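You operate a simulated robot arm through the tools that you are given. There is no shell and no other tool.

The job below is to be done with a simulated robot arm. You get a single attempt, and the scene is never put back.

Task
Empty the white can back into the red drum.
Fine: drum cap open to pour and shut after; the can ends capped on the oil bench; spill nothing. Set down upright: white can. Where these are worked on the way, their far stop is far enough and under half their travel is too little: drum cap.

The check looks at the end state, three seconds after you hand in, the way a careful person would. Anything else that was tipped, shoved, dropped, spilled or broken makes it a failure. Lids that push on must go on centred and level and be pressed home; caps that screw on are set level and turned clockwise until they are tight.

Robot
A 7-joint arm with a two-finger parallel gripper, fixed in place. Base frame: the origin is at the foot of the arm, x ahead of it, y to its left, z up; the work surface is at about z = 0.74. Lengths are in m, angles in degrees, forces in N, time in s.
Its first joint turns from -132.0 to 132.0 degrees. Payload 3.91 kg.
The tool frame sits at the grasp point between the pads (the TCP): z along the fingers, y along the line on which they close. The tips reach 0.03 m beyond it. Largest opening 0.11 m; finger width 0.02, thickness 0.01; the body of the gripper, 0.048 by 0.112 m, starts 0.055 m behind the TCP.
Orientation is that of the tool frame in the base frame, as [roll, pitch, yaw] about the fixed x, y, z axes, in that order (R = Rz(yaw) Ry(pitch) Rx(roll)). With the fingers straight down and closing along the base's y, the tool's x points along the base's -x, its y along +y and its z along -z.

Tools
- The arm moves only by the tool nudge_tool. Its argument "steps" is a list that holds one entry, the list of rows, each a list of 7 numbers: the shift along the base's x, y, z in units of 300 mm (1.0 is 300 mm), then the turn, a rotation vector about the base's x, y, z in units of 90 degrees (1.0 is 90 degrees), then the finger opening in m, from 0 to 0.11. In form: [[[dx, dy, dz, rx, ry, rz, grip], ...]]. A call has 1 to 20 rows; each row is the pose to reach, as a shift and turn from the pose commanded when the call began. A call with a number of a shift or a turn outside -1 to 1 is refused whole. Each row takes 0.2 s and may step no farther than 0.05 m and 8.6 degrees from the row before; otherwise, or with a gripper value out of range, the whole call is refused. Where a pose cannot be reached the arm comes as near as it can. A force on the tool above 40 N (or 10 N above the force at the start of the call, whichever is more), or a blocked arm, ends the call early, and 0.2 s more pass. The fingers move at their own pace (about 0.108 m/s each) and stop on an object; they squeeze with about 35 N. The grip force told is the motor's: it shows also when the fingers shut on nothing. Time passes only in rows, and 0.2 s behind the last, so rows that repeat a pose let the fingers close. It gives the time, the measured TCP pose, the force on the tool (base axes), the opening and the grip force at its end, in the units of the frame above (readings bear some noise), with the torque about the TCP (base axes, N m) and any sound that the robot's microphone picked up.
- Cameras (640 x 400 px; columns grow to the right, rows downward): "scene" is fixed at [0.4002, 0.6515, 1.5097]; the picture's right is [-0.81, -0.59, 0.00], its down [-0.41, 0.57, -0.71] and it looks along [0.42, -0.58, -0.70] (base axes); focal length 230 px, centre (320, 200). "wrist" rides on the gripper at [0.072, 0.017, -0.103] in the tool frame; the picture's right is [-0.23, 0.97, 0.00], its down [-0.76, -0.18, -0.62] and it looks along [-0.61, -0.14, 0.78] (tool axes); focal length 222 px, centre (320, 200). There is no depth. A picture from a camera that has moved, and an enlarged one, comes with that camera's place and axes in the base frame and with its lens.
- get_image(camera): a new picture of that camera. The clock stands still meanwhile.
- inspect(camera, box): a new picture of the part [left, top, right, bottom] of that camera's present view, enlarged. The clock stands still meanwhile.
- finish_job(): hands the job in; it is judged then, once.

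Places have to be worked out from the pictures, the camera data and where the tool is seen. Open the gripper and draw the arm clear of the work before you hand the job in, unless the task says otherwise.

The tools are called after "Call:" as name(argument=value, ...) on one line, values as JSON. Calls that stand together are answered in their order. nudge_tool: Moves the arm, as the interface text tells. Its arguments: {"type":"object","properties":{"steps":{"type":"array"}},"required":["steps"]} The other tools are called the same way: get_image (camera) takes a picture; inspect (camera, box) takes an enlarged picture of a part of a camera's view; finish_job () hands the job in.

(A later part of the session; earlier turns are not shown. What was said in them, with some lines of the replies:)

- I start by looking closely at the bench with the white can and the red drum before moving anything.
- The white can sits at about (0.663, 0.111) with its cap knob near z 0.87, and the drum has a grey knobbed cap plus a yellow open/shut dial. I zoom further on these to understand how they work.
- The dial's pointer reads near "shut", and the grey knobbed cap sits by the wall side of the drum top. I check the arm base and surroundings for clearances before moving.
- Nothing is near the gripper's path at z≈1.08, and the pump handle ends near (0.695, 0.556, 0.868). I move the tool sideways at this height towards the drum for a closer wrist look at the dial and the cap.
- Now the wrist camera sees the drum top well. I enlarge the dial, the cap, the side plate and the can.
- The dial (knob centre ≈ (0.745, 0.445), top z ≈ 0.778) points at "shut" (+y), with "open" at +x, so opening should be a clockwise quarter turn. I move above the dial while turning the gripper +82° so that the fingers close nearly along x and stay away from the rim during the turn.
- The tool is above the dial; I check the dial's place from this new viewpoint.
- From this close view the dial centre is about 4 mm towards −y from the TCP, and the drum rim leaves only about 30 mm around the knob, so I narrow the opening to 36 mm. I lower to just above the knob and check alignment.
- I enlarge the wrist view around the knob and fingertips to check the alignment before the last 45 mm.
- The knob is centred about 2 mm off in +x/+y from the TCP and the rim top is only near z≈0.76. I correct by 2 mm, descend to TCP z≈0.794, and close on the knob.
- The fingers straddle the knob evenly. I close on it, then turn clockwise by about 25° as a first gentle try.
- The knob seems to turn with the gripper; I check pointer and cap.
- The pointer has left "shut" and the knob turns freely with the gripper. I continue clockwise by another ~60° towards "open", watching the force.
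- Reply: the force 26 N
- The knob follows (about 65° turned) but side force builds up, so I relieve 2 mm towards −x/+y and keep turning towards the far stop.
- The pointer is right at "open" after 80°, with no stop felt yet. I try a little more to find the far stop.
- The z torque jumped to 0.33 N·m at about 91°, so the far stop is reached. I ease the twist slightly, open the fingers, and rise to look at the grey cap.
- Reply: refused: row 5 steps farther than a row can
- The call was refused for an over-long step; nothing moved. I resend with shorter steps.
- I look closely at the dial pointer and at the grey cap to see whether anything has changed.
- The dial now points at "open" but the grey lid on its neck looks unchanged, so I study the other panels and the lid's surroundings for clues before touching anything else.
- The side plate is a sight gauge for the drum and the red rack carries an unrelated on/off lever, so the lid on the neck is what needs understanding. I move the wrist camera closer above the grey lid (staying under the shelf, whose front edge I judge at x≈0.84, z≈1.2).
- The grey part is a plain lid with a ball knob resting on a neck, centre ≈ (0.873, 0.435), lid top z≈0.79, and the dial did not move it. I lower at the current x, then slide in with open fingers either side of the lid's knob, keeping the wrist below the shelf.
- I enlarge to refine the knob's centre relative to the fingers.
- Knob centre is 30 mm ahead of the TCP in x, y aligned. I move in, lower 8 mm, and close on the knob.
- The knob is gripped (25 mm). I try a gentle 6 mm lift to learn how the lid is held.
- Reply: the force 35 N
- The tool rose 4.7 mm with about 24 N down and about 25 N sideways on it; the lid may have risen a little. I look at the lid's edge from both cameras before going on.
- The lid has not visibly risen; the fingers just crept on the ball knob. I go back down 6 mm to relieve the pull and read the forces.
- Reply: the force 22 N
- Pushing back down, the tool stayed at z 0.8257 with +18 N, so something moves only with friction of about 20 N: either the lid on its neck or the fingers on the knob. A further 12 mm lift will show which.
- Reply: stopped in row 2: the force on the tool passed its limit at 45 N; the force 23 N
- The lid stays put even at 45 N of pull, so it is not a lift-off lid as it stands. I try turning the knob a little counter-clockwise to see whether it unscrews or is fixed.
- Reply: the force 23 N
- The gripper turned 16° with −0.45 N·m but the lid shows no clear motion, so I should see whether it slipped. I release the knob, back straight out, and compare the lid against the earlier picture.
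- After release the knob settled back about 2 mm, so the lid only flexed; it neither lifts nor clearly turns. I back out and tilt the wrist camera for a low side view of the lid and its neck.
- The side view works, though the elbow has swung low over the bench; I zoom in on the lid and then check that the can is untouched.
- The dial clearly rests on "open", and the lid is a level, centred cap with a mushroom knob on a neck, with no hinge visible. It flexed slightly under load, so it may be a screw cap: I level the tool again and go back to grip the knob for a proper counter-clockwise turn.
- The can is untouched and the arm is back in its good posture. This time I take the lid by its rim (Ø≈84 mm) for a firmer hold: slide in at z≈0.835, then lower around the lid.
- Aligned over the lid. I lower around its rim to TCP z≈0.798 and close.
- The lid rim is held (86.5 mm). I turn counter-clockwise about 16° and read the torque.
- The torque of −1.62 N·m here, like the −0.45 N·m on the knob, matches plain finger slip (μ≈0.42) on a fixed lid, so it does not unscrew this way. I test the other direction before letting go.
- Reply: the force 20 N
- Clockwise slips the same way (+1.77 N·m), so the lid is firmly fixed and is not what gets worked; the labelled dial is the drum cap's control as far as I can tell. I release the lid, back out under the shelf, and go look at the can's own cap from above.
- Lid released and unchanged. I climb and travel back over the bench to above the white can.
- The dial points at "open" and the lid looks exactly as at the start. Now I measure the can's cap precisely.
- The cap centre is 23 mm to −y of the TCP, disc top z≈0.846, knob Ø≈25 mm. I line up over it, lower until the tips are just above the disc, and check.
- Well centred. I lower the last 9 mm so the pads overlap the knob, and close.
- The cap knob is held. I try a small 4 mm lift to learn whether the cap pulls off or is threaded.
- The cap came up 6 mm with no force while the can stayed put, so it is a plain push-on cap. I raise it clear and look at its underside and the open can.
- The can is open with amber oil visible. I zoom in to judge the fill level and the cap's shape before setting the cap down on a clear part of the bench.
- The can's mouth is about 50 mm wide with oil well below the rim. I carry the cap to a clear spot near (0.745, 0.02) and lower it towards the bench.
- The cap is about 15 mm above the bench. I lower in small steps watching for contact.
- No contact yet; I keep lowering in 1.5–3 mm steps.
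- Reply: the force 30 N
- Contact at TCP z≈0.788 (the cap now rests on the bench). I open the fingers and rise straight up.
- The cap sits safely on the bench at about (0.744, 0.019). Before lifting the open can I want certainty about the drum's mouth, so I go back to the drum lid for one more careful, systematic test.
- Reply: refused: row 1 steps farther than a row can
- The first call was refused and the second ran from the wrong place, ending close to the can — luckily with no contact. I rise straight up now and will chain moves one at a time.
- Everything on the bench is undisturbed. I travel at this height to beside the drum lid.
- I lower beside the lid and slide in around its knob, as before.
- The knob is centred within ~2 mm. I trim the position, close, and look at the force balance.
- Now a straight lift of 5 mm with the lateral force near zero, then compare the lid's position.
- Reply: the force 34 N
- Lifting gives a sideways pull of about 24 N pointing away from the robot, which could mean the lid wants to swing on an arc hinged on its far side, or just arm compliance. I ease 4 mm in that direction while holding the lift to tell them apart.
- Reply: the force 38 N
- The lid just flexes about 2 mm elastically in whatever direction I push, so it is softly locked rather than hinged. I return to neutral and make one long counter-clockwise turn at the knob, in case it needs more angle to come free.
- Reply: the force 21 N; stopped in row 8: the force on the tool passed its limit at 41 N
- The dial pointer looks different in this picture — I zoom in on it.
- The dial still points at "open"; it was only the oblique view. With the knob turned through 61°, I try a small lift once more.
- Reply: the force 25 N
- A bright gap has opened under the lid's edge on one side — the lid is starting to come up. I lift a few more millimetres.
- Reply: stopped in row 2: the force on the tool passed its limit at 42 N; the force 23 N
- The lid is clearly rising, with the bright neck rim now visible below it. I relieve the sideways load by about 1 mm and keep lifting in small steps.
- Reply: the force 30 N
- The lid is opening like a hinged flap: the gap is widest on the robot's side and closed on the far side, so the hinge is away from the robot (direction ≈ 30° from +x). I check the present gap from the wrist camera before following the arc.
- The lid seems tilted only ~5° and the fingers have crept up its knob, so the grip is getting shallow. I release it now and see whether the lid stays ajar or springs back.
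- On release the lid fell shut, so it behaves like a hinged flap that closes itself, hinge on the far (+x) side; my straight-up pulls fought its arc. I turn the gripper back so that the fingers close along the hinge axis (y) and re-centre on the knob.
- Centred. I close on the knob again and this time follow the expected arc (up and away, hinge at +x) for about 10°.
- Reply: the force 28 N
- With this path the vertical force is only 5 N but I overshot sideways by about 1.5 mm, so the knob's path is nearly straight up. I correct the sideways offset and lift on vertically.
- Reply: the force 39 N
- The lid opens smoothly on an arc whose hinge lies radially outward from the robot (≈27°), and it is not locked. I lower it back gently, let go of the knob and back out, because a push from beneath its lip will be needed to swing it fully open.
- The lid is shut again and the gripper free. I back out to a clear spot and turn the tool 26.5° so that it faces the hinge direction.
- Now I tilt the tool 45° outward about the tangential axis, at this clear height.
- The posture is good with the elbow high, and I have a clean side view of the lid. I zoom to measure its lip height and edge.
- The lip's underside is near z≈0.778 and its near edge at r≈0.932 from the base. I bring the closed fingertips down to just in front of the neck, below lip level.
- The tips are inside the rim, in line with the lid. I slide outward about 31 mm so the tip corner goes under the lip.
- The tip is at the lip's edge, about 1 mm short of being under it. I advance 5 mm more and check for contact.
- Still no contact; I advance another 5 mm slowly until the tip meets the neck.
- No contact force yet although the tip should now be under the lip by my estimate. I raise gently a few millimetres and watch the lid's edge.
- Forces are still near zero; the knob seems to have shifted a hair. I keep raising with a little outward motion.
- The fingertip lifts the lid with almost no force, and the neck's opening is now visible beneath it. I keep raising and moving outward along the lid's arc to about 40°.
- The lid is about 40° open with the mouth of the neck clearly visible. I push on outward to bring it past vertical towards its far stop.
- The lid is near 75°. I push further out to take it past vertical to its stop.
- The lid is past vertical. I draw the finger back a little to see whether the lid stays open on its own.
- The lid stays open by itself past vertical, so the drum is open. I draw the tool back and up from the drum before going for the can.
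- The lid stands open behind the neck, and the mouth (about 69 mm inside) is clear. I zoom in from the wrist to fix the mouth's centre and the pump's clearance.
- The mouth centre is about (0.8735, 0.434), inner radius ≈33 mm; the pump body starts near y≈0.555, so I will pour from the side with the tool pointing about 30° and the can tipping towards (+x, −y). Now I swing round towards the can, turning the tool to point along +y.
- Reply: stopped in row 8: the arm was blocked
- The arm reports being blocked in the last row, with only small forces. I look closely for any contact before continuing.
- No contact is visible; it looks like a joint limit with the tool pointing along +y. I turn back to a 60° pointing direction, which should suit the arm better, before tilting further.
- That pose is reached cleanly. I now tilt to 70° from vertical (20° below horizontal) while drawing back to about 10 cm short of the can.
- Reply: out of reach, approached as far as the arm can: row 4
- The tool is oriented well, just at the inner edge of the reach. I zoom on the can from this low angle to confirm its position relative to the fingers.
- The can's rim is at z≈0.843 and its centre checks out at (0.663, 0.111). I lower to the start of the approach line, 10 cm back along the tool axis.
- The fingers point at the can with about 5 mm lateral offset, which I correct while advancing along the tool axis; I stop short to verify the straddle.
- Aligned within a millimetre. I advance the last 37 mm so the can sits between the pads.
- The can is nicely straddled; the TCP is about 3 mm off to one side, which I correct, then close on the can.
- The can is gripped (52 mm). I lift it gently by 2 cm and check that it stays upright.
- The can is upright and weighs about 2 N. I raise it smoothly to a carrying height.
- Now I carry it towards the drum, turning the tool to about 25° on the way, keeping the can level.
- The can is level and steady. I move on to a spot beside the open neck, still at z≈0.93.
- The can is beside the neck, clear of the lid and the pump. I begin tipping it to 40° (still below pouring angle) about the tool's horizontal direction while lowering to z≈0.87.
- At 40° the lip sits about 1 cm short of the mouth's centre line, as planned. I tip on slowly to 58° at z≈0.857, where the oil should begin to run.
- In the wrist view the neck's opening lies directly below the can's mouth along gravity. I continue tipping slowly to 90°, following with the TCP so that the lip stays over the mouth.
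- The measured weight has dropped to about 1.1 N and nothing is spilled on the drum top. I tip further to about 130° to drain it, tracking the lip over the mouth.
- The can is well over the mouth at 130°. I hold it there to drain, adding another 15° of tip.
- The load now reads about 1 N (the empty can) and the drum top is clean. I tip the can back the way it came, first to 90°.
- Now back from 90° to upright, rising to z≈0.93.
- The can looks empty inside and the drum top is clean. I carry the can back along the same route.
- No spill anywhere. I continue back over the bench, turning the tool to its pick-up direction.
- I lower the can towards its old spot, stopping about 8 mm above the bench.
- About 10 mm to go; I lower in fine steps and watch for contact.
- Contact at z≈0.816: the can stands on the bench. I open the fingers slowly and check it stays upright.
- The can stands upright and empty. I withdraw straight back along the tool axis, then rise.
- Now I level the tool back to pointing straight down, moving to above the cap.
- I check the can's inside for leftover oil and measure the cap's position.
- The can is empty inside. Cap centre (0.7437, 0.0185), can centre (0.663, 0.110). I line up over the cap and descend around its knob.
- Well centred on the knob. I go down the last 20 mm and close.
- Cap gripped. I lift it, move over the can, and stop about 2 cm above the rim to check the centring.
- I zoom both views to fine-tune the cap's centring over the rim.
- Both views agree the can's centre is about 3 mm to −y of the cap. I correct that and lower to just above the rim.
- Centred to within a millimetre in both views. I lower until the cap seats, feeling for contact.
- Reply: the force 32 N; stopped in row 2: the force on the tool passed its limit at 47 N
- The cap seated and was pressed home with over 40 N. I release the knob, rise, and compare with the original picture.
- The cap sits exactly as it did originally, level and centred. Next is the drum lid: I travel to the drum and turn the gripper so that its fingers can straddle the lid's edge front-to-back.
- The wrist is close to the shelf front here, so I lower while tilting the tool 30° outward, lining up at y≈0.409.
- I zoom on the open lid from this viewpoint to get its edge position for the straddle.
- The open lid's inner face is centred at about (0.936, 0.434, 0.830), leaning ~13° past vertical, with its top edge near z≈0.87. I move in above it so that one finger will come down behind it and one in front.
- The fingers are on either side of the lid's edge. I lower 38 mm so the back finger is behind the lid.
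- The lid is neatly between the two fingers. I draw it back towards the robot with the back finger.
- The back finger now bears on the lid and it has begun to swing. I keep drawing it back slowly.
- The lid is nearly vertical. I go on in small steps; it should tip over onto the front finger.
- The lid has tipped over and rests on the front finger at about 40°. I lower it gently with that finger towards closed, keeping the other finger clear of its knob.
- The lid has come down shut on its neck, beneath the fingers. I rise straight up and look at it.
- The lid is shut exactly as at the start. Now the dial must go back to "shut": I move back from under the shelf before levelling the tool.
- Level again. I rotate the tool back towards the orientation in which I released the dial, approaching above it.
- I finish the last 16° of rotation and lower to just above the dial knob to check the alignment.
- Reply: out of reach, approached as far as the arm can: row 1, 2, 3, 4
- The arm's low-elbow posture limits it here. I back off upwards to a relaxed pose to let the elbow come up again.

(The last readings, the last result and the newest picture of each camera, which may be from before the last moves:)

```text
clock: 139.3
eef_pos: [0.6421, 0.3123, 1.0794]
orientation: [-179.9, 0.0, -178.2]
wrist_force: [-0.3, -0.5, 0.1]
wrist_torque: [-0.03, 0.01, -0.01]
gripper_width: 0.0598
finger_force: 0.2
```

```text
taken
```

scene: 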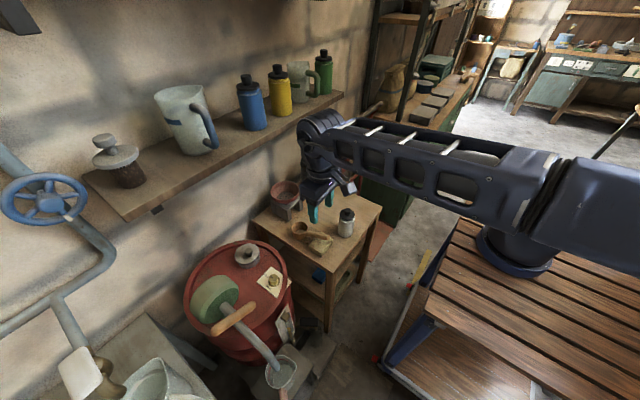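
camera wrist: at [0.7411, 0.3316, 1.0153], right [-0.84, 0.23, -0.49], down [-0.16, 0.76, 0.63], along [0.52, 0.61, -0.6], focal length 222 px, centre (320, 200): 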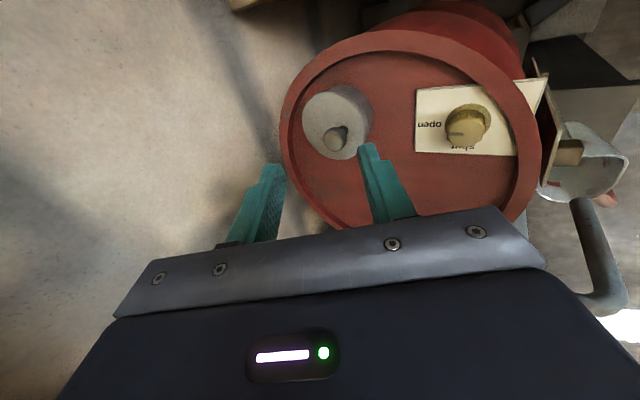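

The elbow is still swung to the left. I move back towards the starting pose to let it unwind.

Call:
nudge_tool(steps=[[[0, -0.1, 0, 0, 0, 0.0, 0.06], [0, -0.22, 0, 0, 0, 0.0, 0.06], [0, -0.35, 0, 0, 0, 0.0, 0.06], [0, -0.48, 0, 0, 0, 0.0, 0.06], [0, -0.61, 0, 0, 0, 0.0, 0.06], [0, -0.74, 0, 0, 0, 0.0, 0.06], [0, -0.87, 0, 0, 0, 0.0, 0.06], [0, -1.0, 0, 0, 0, 0.0, 0.06]]])

Call:
get_image(camera="scene")

```text
clock: 141.1
eef_pos: [0.6418, 0.0127, 1.0789]
orientation: [-179.7, 0.1, -178.2]
wrist_force: [-0.3, -0.4, -0.2]
wrist_torque: [-0.01, -0.06, -0.04]
gripper_width: 0.0602
finger_force: 0.2
```

```text
taken
```

scene: 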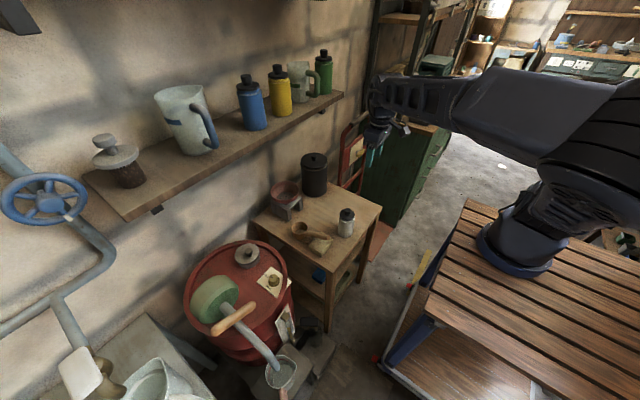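

Still flipped. Earlier, tilting the tool towards 60° and back left the elbow upright, so I repeat that: first yaw to −120°.

Call:
nudge_tool(steps=[[[0, 0, 0, 0, 0, 0.08, 0.06], [0, 0, 0, 0, 0, 0.16, 0.06], [0, 0, 0, 0, 0, 0.24, 0.06], [0, 0, 0, 0, 0, 0.32, 0.06], [0, 0, 0, 0, 0, 0.4, 0.06], [0, 0, 0, 0, 0, 0.48, 0.06], [0, 0, 0, 0, 0, 0.56, 0.06], [0, 0, 0, 0, 0, 0.645, 0.06]]])

Call:
get_image(camera="scene")

```text
clock: 142.9
eef_pos: [0.6419, 0.0134, 1.0797]
orientation: [-179.9, 0.1, -120.0]
wrist_force: [-0.6, 0.6, 0.2]
wrist_torque: [-0.03, -0.02, 0.0]
gripper_width: 0.0602
finger_force: 0.0
```

```text
taken
```

scene: 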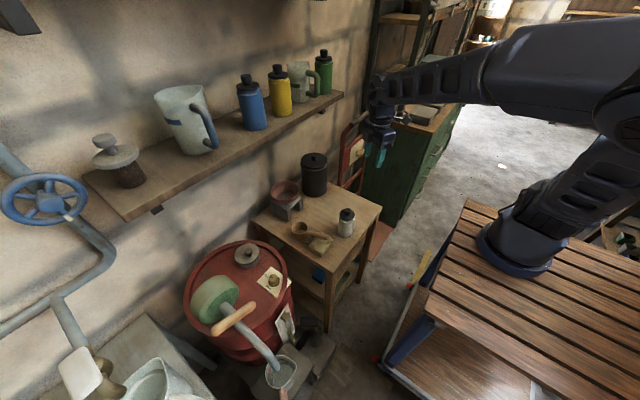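

The elbow is rising. I now tilt 45° outward here and then come back.

Call:
nudge_tool(steps=[[[0, 0, -0.03, 0.072, -0.042, 0, 0.06], [0, 0, -0.06, 0.144, -0.084, 0, 0.06], [0, 0, -0.09, 0.2159, -0.1261, 0, 0.06], [0, 0, -0.12, 0.2878, -0.1682, 0, 0.06], [0, 0, -0.15, 0.3598, -0.2102, 0, 0.06], [0, 0, -0.18, 0.4317, -0.2523, 0, 0.06]]])

Call:
get_image(camera="scene")

```text
clock: 144.3
eef_pos: [0.6434, 0.0141, 1.0244]
orientation: [-179.7, 45.2, -120.0]
wrist_force: [0.8, -0.4, -0.3]
wrist_torque: [-0.01, 0.0, 0.0]
gripper_width: 0.0603
finger_force: 0.1
```

```text
taken
```

scene: 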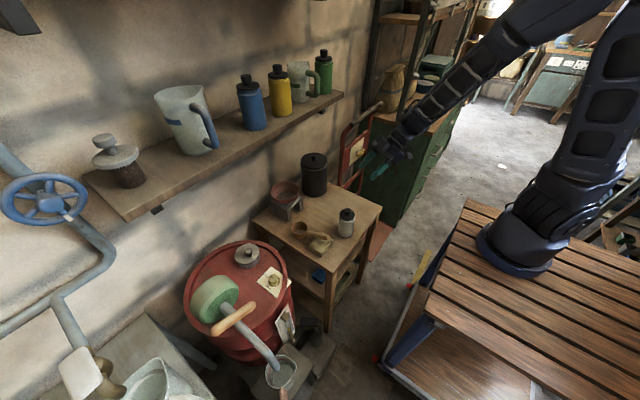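

The elbow is upright again. Keeping this tilt, I move back over towards the drum and turn to −153°, the posture that worked before.

Call:
nudge_tool(steps=[[[0.02, 0.11, 0, 0, 0, -0.04, 0.06], [0.04, 0.23, 0, 0, 0, -0.08, 0.06], [0.07, 0.36, 0, 0, 0, -0.13, 0.06], [0.1, 0.49, 0, 0, 0, -0.18, 0.06], [0.13, 0.62, 0, 0, 0, -0.23, 0.06], [0.15, 0.75, 0, 0, 0, -0.28, 0.06], [0.17, 0.87, 0, 0, 0, -0.33, 0.06], [0.18, 0.97, 0, 0, 0, -0.3667, 0.06]]])

Call:
get_image(camera="scene")

```text
clock: 146.1
eef_pos: [0.6966, 0.3019, 1.0235]
orientation: [-179.9, 45.0, -153.2]
wrist_force: [0.8, -0.1, -0.1]
wrist_torque: [0.03, 0.0, 0.05]
gripper_width: 0.0598
finger_force: 0.0
```

```text
taken
```

scene: 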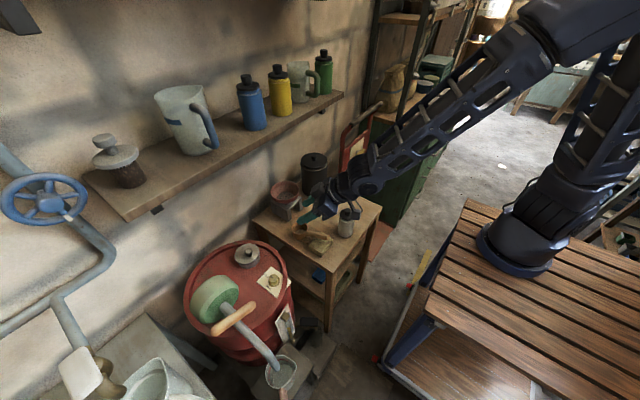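

Good posture. Now I level the tool while moving above the drum's near side.

Call:
nudge_tool(steps=[[[0, 0.05, 0, -0.0376, 0.0744, 0, 0.06], [0, 0.1, 0, -0.0751, 0.1488, 0, 0.06], [0, 0.16, 0, -0.1127, 0.2231, 0, 0.06], [0, 0.22, 0, -0.1503, 0.2975, 0, 0.055], [0, 0.28, 0, -0.1878, 0.3719, 0, 0.05], [0, 0.34, 0, -0.2254, 0.4463, 0, 0.05]]])

Call:
get_image(camera="scene")

```text
clock: 147.5
eef_pos: [0.6955, 0.4057, 1.0258]
orientation: [-179.8, 0.0, -153.2]
wrist_force: [-0.2, 0.5, 0.1]
wrist_torque: [-0.01, 0.01, -0.03]
gripper_width: 0.0502
finger_force: 0.1
```

```text
taken
```

scene: 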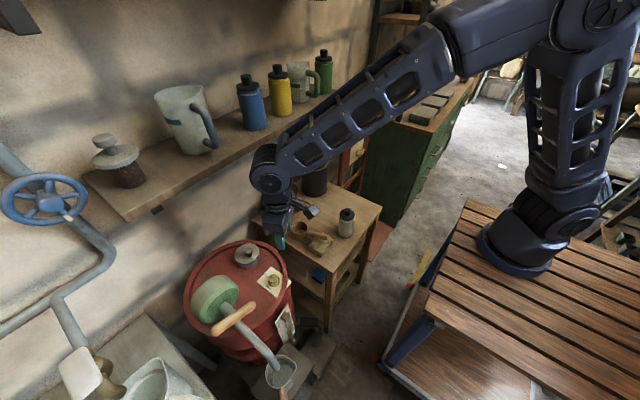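

The elbow is high again. I rotate the last 34° and go down above the dial.

Call:
nudge_tool(steps=[[[0.03, 0.02, -0.06, 0, 0, -0.07, 0.05], [0.06, 0.045, -0.13, 0, 0, -0.14, 0.045], [0.09, 0.07, -0.2, 0, 0, -0.21, 0.043], [0.12, 0.095, -0.27, 0, 0, -0.28, 0.043], [0.145, 0.115, -0.33, 0, 0, -0.34, 0.043], [0.16, 0.125, -0.4, 0, 0, -0.378, 0.043], [0.16, 0.125, -0.5, 0, 0, -0.378, 0.043], [0.16, 0.125, -0.62, 0, 0, -0.378, 0.043]]])

Call:
inspect(camera="wrist", box=[240, 90, 400, 210])

Call:
get_image(camera="scene")

```text
clock: 149.3
eef_pos: [0.7441, 0.4438, 0.8385]
orientation: [-179.9, 0.0, 172.8]
wrist_force: [-0.5, -0.6, 0.3]
wrist_torque: [0.01, 0.03, 0.01]
gripper_width: 0.0429
finger_force: 0.0
```

```text
3.33 times, centred on (320, 150) of wrist
camera zoom: at [0.6739, 0.47, 0.9427], right [0.35, 0.94, 0.0], down [0.73, -0.27, 0.63], along [0.59, -0.22, -0.78], focal length 740 px, centre (320, 367)
```

zoom: 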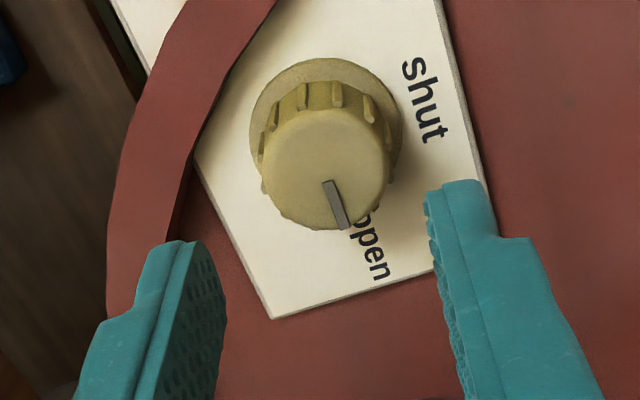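

```text
taken
```

scene: 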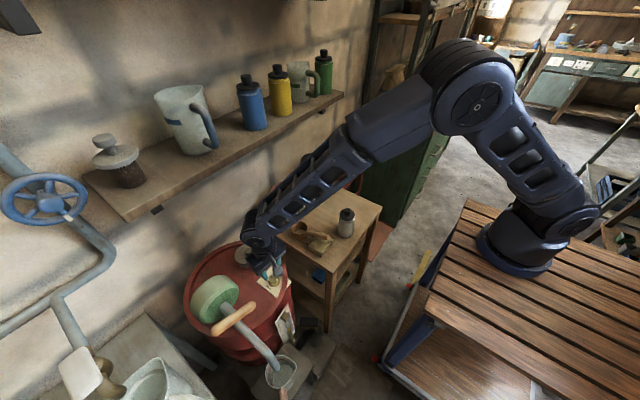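

Centred on the dial within a millimetre, pointer at "open". I lower around the knob and grip it.

Call:
nudge_tool(steps=[[[0.002, 0.002, -0.06, 0, 0, 0, 0.043], [0.0025, 0.003, -0.12, 0, 0, 0, 0.043], [0.0025, 0.003, -0.148, 0, 0, 0, 0.043], [0.0025, 0.003, -0.148, 0, 0, 0, 0.01], [0.0025, 0.003, -0.148, 0, 0, 0, 0.01], [0.0025, 0.003, -0.148, 0, 0, 0, 0.01]]])

Call:
inspect(camera="wrist", box=[240, 110, 400, 230])

```text
clock: 150.7
eef_pos: [0.7452, 0.4446, 0.7944]
orientation: [-179.8, 0.2, 172.9]
wrist_force: [2.6, 9.8, -3.6]
wrist_torque: [0.35, -0.26, -0.02]
gripper_width: 0.0304
finger_force: 44.9
```

```text
3.33 times, centred on (320, 170) of wrist
camera zoom: at [0.6746, 0.4712, 0.8978], right [0.35, 0.94, 0.0], down [0.73, -0.27, 0.62], along [0.59, -0.22, -0.78], focal length 740 px, centre (320, 300)
```

zoom: 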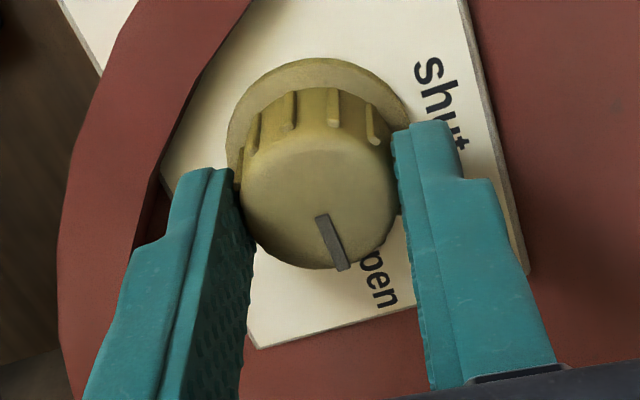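

Gripped. I turn it counter-clockwise about 40° first, watching the force.

Call:
nudge_tool(steps=[[[0, 0.002, 0, 0, 0, 0.09, 0.01], [0, 0.002, 0, 0, 0, 0.18, 0.01], [0, 0.002, 0, 0, 0, 0.27, 0.01], [0, 0.002, 0, 0, 0, 0.36, 0.01], [0, 0.002, 0, 0, 0, 0.45, 0.01]]])

Call:
inspect(camera="wrist", box=[240, 110, 400, 230])

```text
clock: 151.9
eef_pos: [0.7451, 0.4454, 0.7945]
orientation: [-179.8, 0.1, -146.6]
wrist_force: [4.2, 14.5, -7.0]
wrist_torque: [0.51, -0.11, -0.01]
gripper_width: 0.0304
finger_force: 45.1
```

```text
3.33 times, centred on (320, 170) of wrist
camera zoom: at [0.6743, 0.4198, 0.8979], right [-0.35, 0.94, 0.0], down [0.73, 0.27, 0.62], along [0.59, 0.21, -0.78], focal length 740 px, centre (320, 300)
```

zoom: 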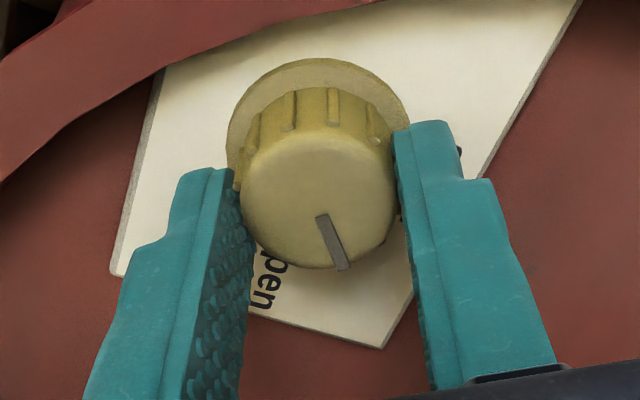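

The knob follows. I continue towards "shut" with a small relief in y.

Call:
nudge_tool(steps=[[[0, 0.003, 0, 0, 0, 0.09, 0.01], [0, 0.003, 0, 0, 0, 0.18, 0.01], [0, 0.003, 0, 0, 0, 0.27, 0.01], [0, 0.003, 0, 0, 0, 0.36, 0.01], [0, 0.003, 0, 0, 0, 0.45, 0.01]]])

Call:
inspect(camera="wrist", box=[240, 110, 400, 230])

```text
clock: 153.1
eef_pos: [0.7455, 0.4448, 0.7944]
orientation: [-179.8, -0.1, -106.2]
wrist_force: [-5.5, -2.6, 2.0]
wrist_torque: [-0.05, 0.24, 0.02]
gripper_width: 0.0306
finger_force: 45.2
```

```text
3.33 times, centred on (320, 170) of wrist
camera zoom: at [0.7074, 0.3808, 0.898], right [-0.87, 0.49, 0.0], down [0.38, 0.68, 0.62], along [0.31, 0.54, -0.78], focal length 740 px, centre (320, 300)
```

zoom: 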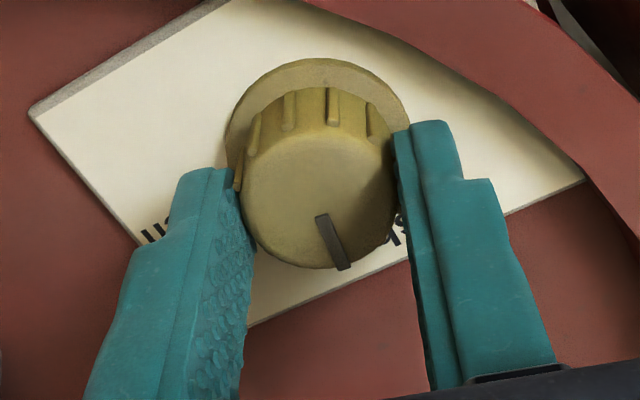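

About 8° remain to the original "shut" angle. I turn on until the stop is felt.

Call:
nudge_tool(steps=[[[0, 0, 0, 0, 0, 0.05, 0.01], [0, 0, 0, 0, 0, 0.1, 0.01]]])

Call:
inspect(camera="wrist", box=[240, 110, 400, 230])

```text
clock: 153.7
eef_pos: [0.7447, 0.4456, 0.7948]
orientation: [-179.8, 0.1, -97.2]
wrist_force: [-9.2, -4.5, 1.8]
wrist_torque: [-0.23, 0.33, -0.62]
gripper_width: 0.0306
finger_force: 45.0
```

```text
3.33 times, centred on (320, 170) of wrist
camera zoom: at [0.7179, 0.3758, 0.898], right [-0.94, 0.35, 0.0], down [0.27, 0.73, 0.62], along [0.22, 0.58, -0.78], focal length 740 px, centre (320, 300)
```

zoom: 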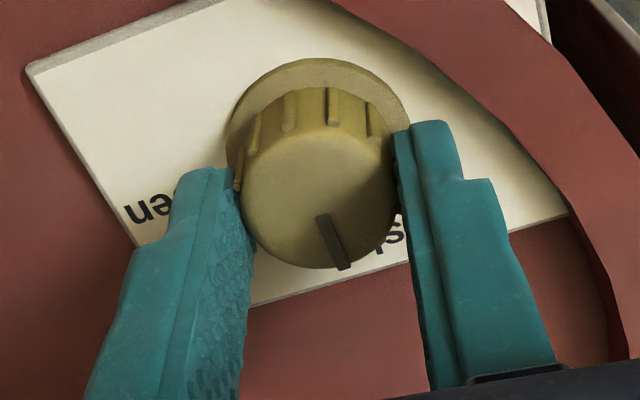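

A torque of −0.62 N·m shows the "shut" stop. I ease off slightly, release, and rise.

Call:
nudge_tool(steps=[[[0, 0, 0, 0, 0, -0.015, 0.043], [0, 0, 0, 0, 0, -0.015, 0.043], [0, 0, 0.05, 0, 0, -0.015, 0.043], [0, 0, 0.15, 0, 0, -0.015, 0.043], [-0.04, 0, 0.29, 0, 0, -0.015, 0.05], [-0.1, 0, 0.42, 0, 0, -0.015, 0.07]]])

Call:
inspect(camera="scene", box=[226, 236, 306, 286])

Call:
get_image(camera="wrist")

```text
clock: 155.1
eef_pos: [0.7157, 0.4448, 0.9204]
orientation: [-179.9, 0.1, -98.7]
wrist_force: [0.3, -0.6, -0.3]
wrist_torque: [-0.05, 0.01, -0.01]
gripper_width: 0.0698
finger_force: 0.0
```

```text
8.00 times, centred on (266, 261) of scene
camera zoom: at [0.4002, 0.6515, 1.5097], right [-0.81, -0.59, 0.0], down [-0.41, 0.57, -0.71], along [0.42, -0.58, -0.7], focal length 1839 px, centre (752, -288)
```

zoom: 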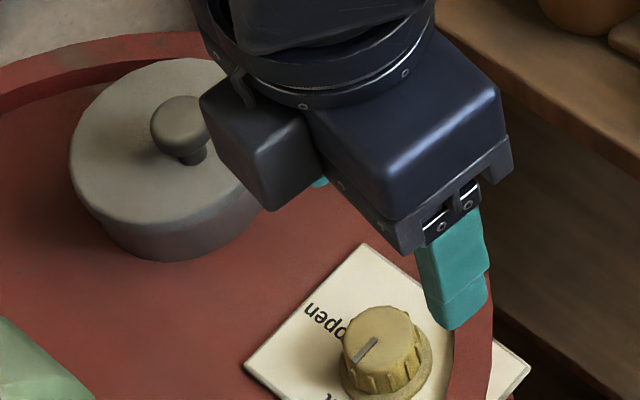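

```text
taken
camera wrist: at [0.6864, 0.3767, 1.0236], right [-0.93, 0.37, 0.0], down [0.29, 0.73, 0.62], along [0.23, 0.58, -0.78], focal length 222 px, centre (320, 200)
```

wrist: 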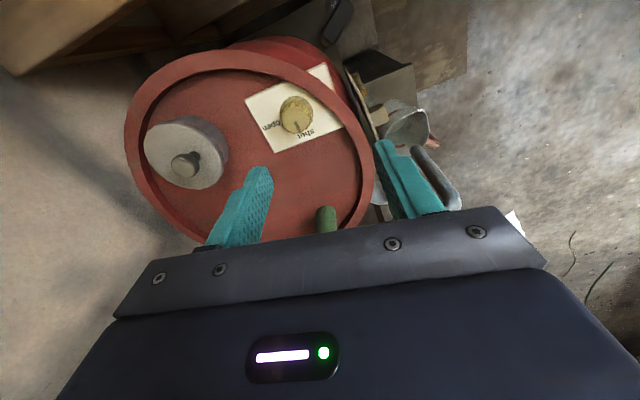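

Dial is back at "shut" and the lid is closed, matching the first picture. I withdraw the arm up and clear with the gripper open, then do a last check of the whole scene.

Call:
nudge_tool(steps=[[[-0.04, -0.03, 0.1, 0, 0, 0, 0.09], [-0.1, -0.1, 0.22, 0, 0, 0, 0.11], [-0.16, -0.2, 0.34, 0, 0, 0, 0.11], [-0.22, -0.32, 0.44, 0, 0, 0, 0.11], [-0.26, -0.45, 0.5, 0, 0, 0, 0.11], [-0.28, -0.57, 0.54, 0, 0, 0, 0.11]]])

Call:
get_image(camera="scene")

Call:
inspect(camera="scene", box=[320, 180, 380, 250])

Call:
inspect(camera="scene", box=[170, 230, 330, 330])

Call:
get_image(camera="wrist")

```text
refused: row 3 steps farther than a row can; nothing moved
```

```text
taken
```

scene: 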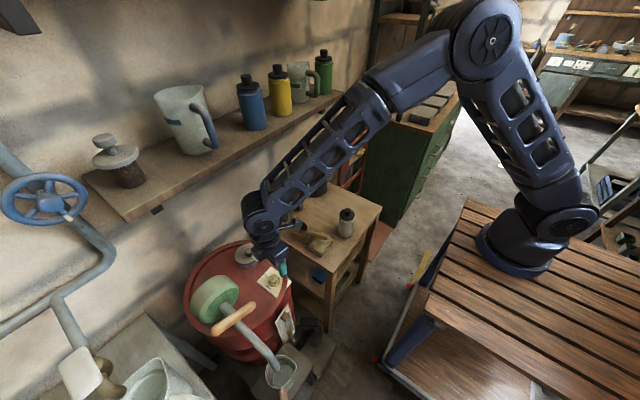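

```text
5.71 times, centred on (350, 215) of scene
camera zoom: at [0.4002, 0.6515, 1.5097], right [-0.81, -0.59, 0.0], down [-0.41, 0.57, -0.71], along [0.42, -0.58, -0.7], focal length 1314 px, centre (149, 114)
```

zoom: 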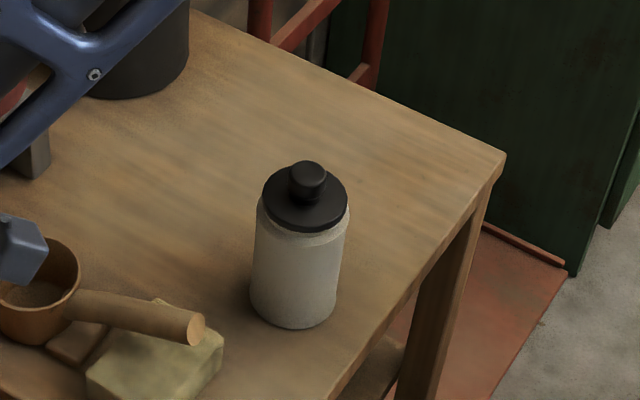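

```text
4.00 times, centred on (250, 280) of scene
camera zoom: at [0.4002, 0.6515, 1.5097], right [-0.81, -0.59, 0.0], down [-0.41, 0.57, -0.71], along [0.42, -0.58, -0.7], focal length 920 px, centre (600, -120)
```

zoom: 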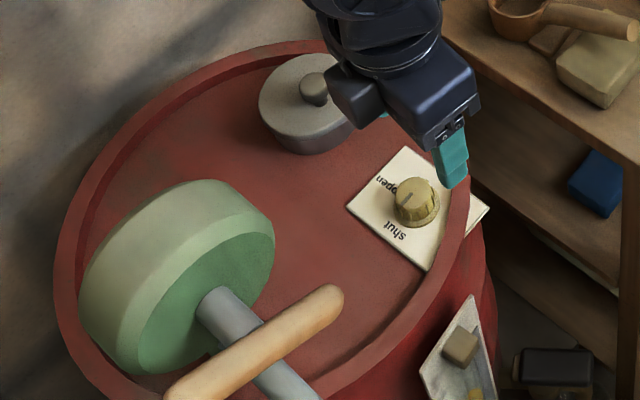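

```text
taken
camera wrist: at [0.6864, 0.3767, 1.0236], right [-0.93, 0.37, 0.0], down [0.29, 0.73, 0.62], along [0.23, 0.58, -0.78], focal length 222 px, centre (320, 200)
```

wrist: 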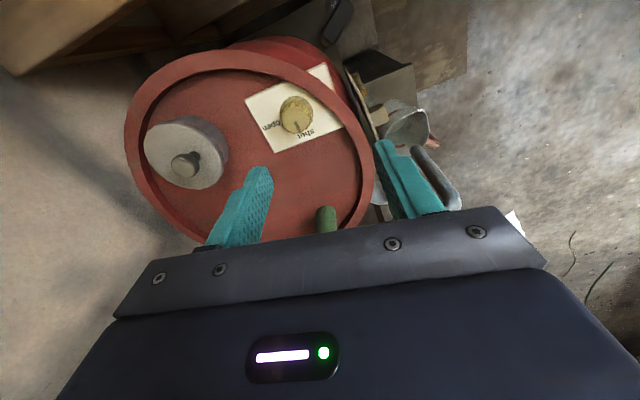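

The withdrawal call was refused for a too-long step; the pictures show everything in order. I resend it with shorter steps.

Call:
nudge_tool(steps=[[[-0.03, -0.02, 0.08, 0, 0, 0, 0.09], [-0.07, -0.06, 0.17, 0, 0, 0, 0.11], [-0.11, -0.12, 0.26, 0, 0, 0, 0.11], [-0.15, -0.2, 0.34, 0, 0, 0, 0.11], [-0.19, -0.29, 0.41, 0, 0, 0, 0.11], [-0.22, -0.39, 0.46, 0, 0, 0, 0.11], [-0.24, -0.49, 0.5, 0, 0, 0, 0.11]]])

Call:
get_image(camera="scene")

Call:
inspect(camera="scene", box=[226, 236, 306, 286])

Call:
inspect(camera="scene", box=[260, 280, 320, 400])

Call:
inspect(camera="scene", box=[240, 140, 400, 270])

```text
clock: 156.7
eef_pos: [0.6434, 0.2988, 1.0705]
orientation: [-179.8, 0.1, -98.6]
wrist_force: [0.4, -0.3, 0.1]
wrist_torque: [-0.02, 0.03, 0.04]
gripper_width: 0.1098
finger_force: 0.1
```

```text
taken
```

scene: 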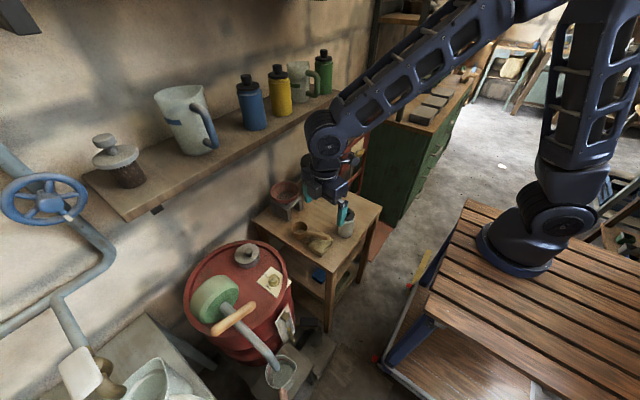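

```text
8.00 times, centred on (266, 261) of scene
camera zoom: at [0.4002, 0.6515, 1.5097], right [-0.81, -0.59, 0.0], down [-0.41, 0.57, -0.71], along [0.42, -0.58, -0.7], focal length 1839 px, centre (752, -288)
```

zoom: 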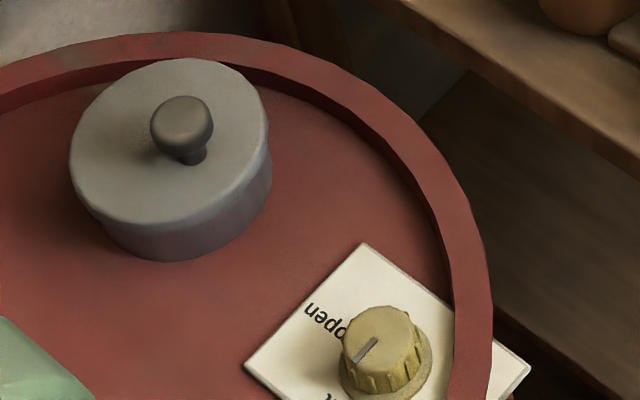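

```text
3.33 times, centred on (290, 340) of scene
camera zoom: at [0.4002, 0.6515, 1.5097], right [-0.81, -0.59, 0.0], down [-0.41, 0.57, -0.71], along [0.42, -0.58, -0.7], focal length 766 px, centre (420, -267)
```

zoom: 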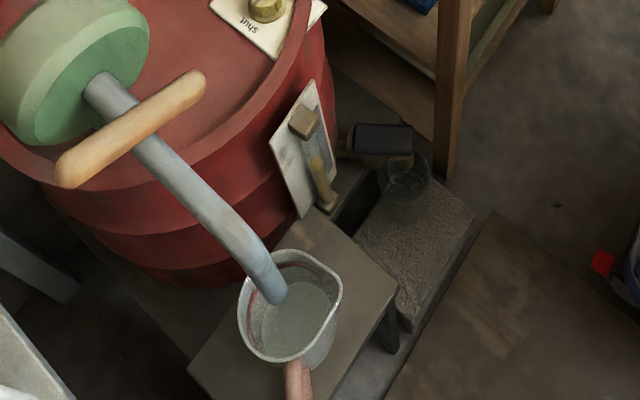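

```text
3.08 times, centred on (320, 205) of scene
camera zoom: at [0.4002, 0.6515, 1.5097], right [-0.81, -0.59, 0.0], down [-0.41, 0.57, -0.71], along [0.42, -0.58, -0.7], focal length 707 px, centre (320, 185)
```

zoom: 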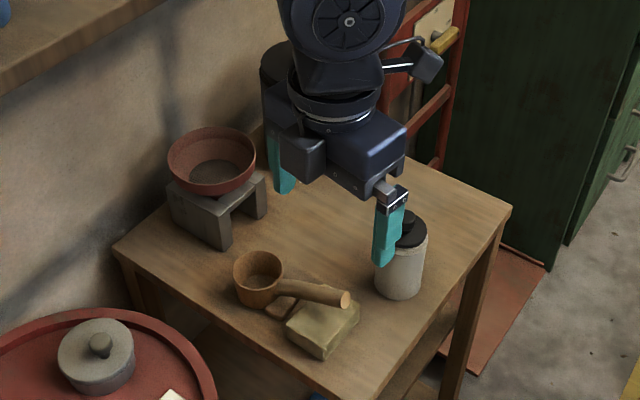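

The drum lid and dial are shut, the can stands capped and upright at its old place, nothing is spilled or disturbed, and the open gripper is well clear. I hand the job in.

Call:
finish_job()

```text
The job is handed in.
```

The white can is empty. I poured its oil into the red drum, and the can is back on the oil bench, upright with its cap pressed on.

- **Drum:** I opened the hinged grey lid on the drum's neck past vertical to pour and closed it afterwards. Before that I turned the yellow dial to "open", and it is now back against its "shut" stop. I never settled whether the dial locks the lid or has nothing to do with it.
- **Spill:** I saw no oil on the drum top, the bench or the floor in the pictures. The can looked dry inside before I capped it.
- **Cap:** It is a plain push-on cap. I pressed it down with over 40 N, and it sits as it did in the first picture.
- **Near miss:** One move ran from the wrong place and brought the open gripper down close to the uncapped can. It touched nothing, and everything on the bench looked undisturbed afterwards.
- **Lid forced at first:** Before I understood the hinge, I pulled and twisted the lid with up to about 45 N. It closed flush afterwards and looks unchanged.

The arm is clear of the work with the gripper open.
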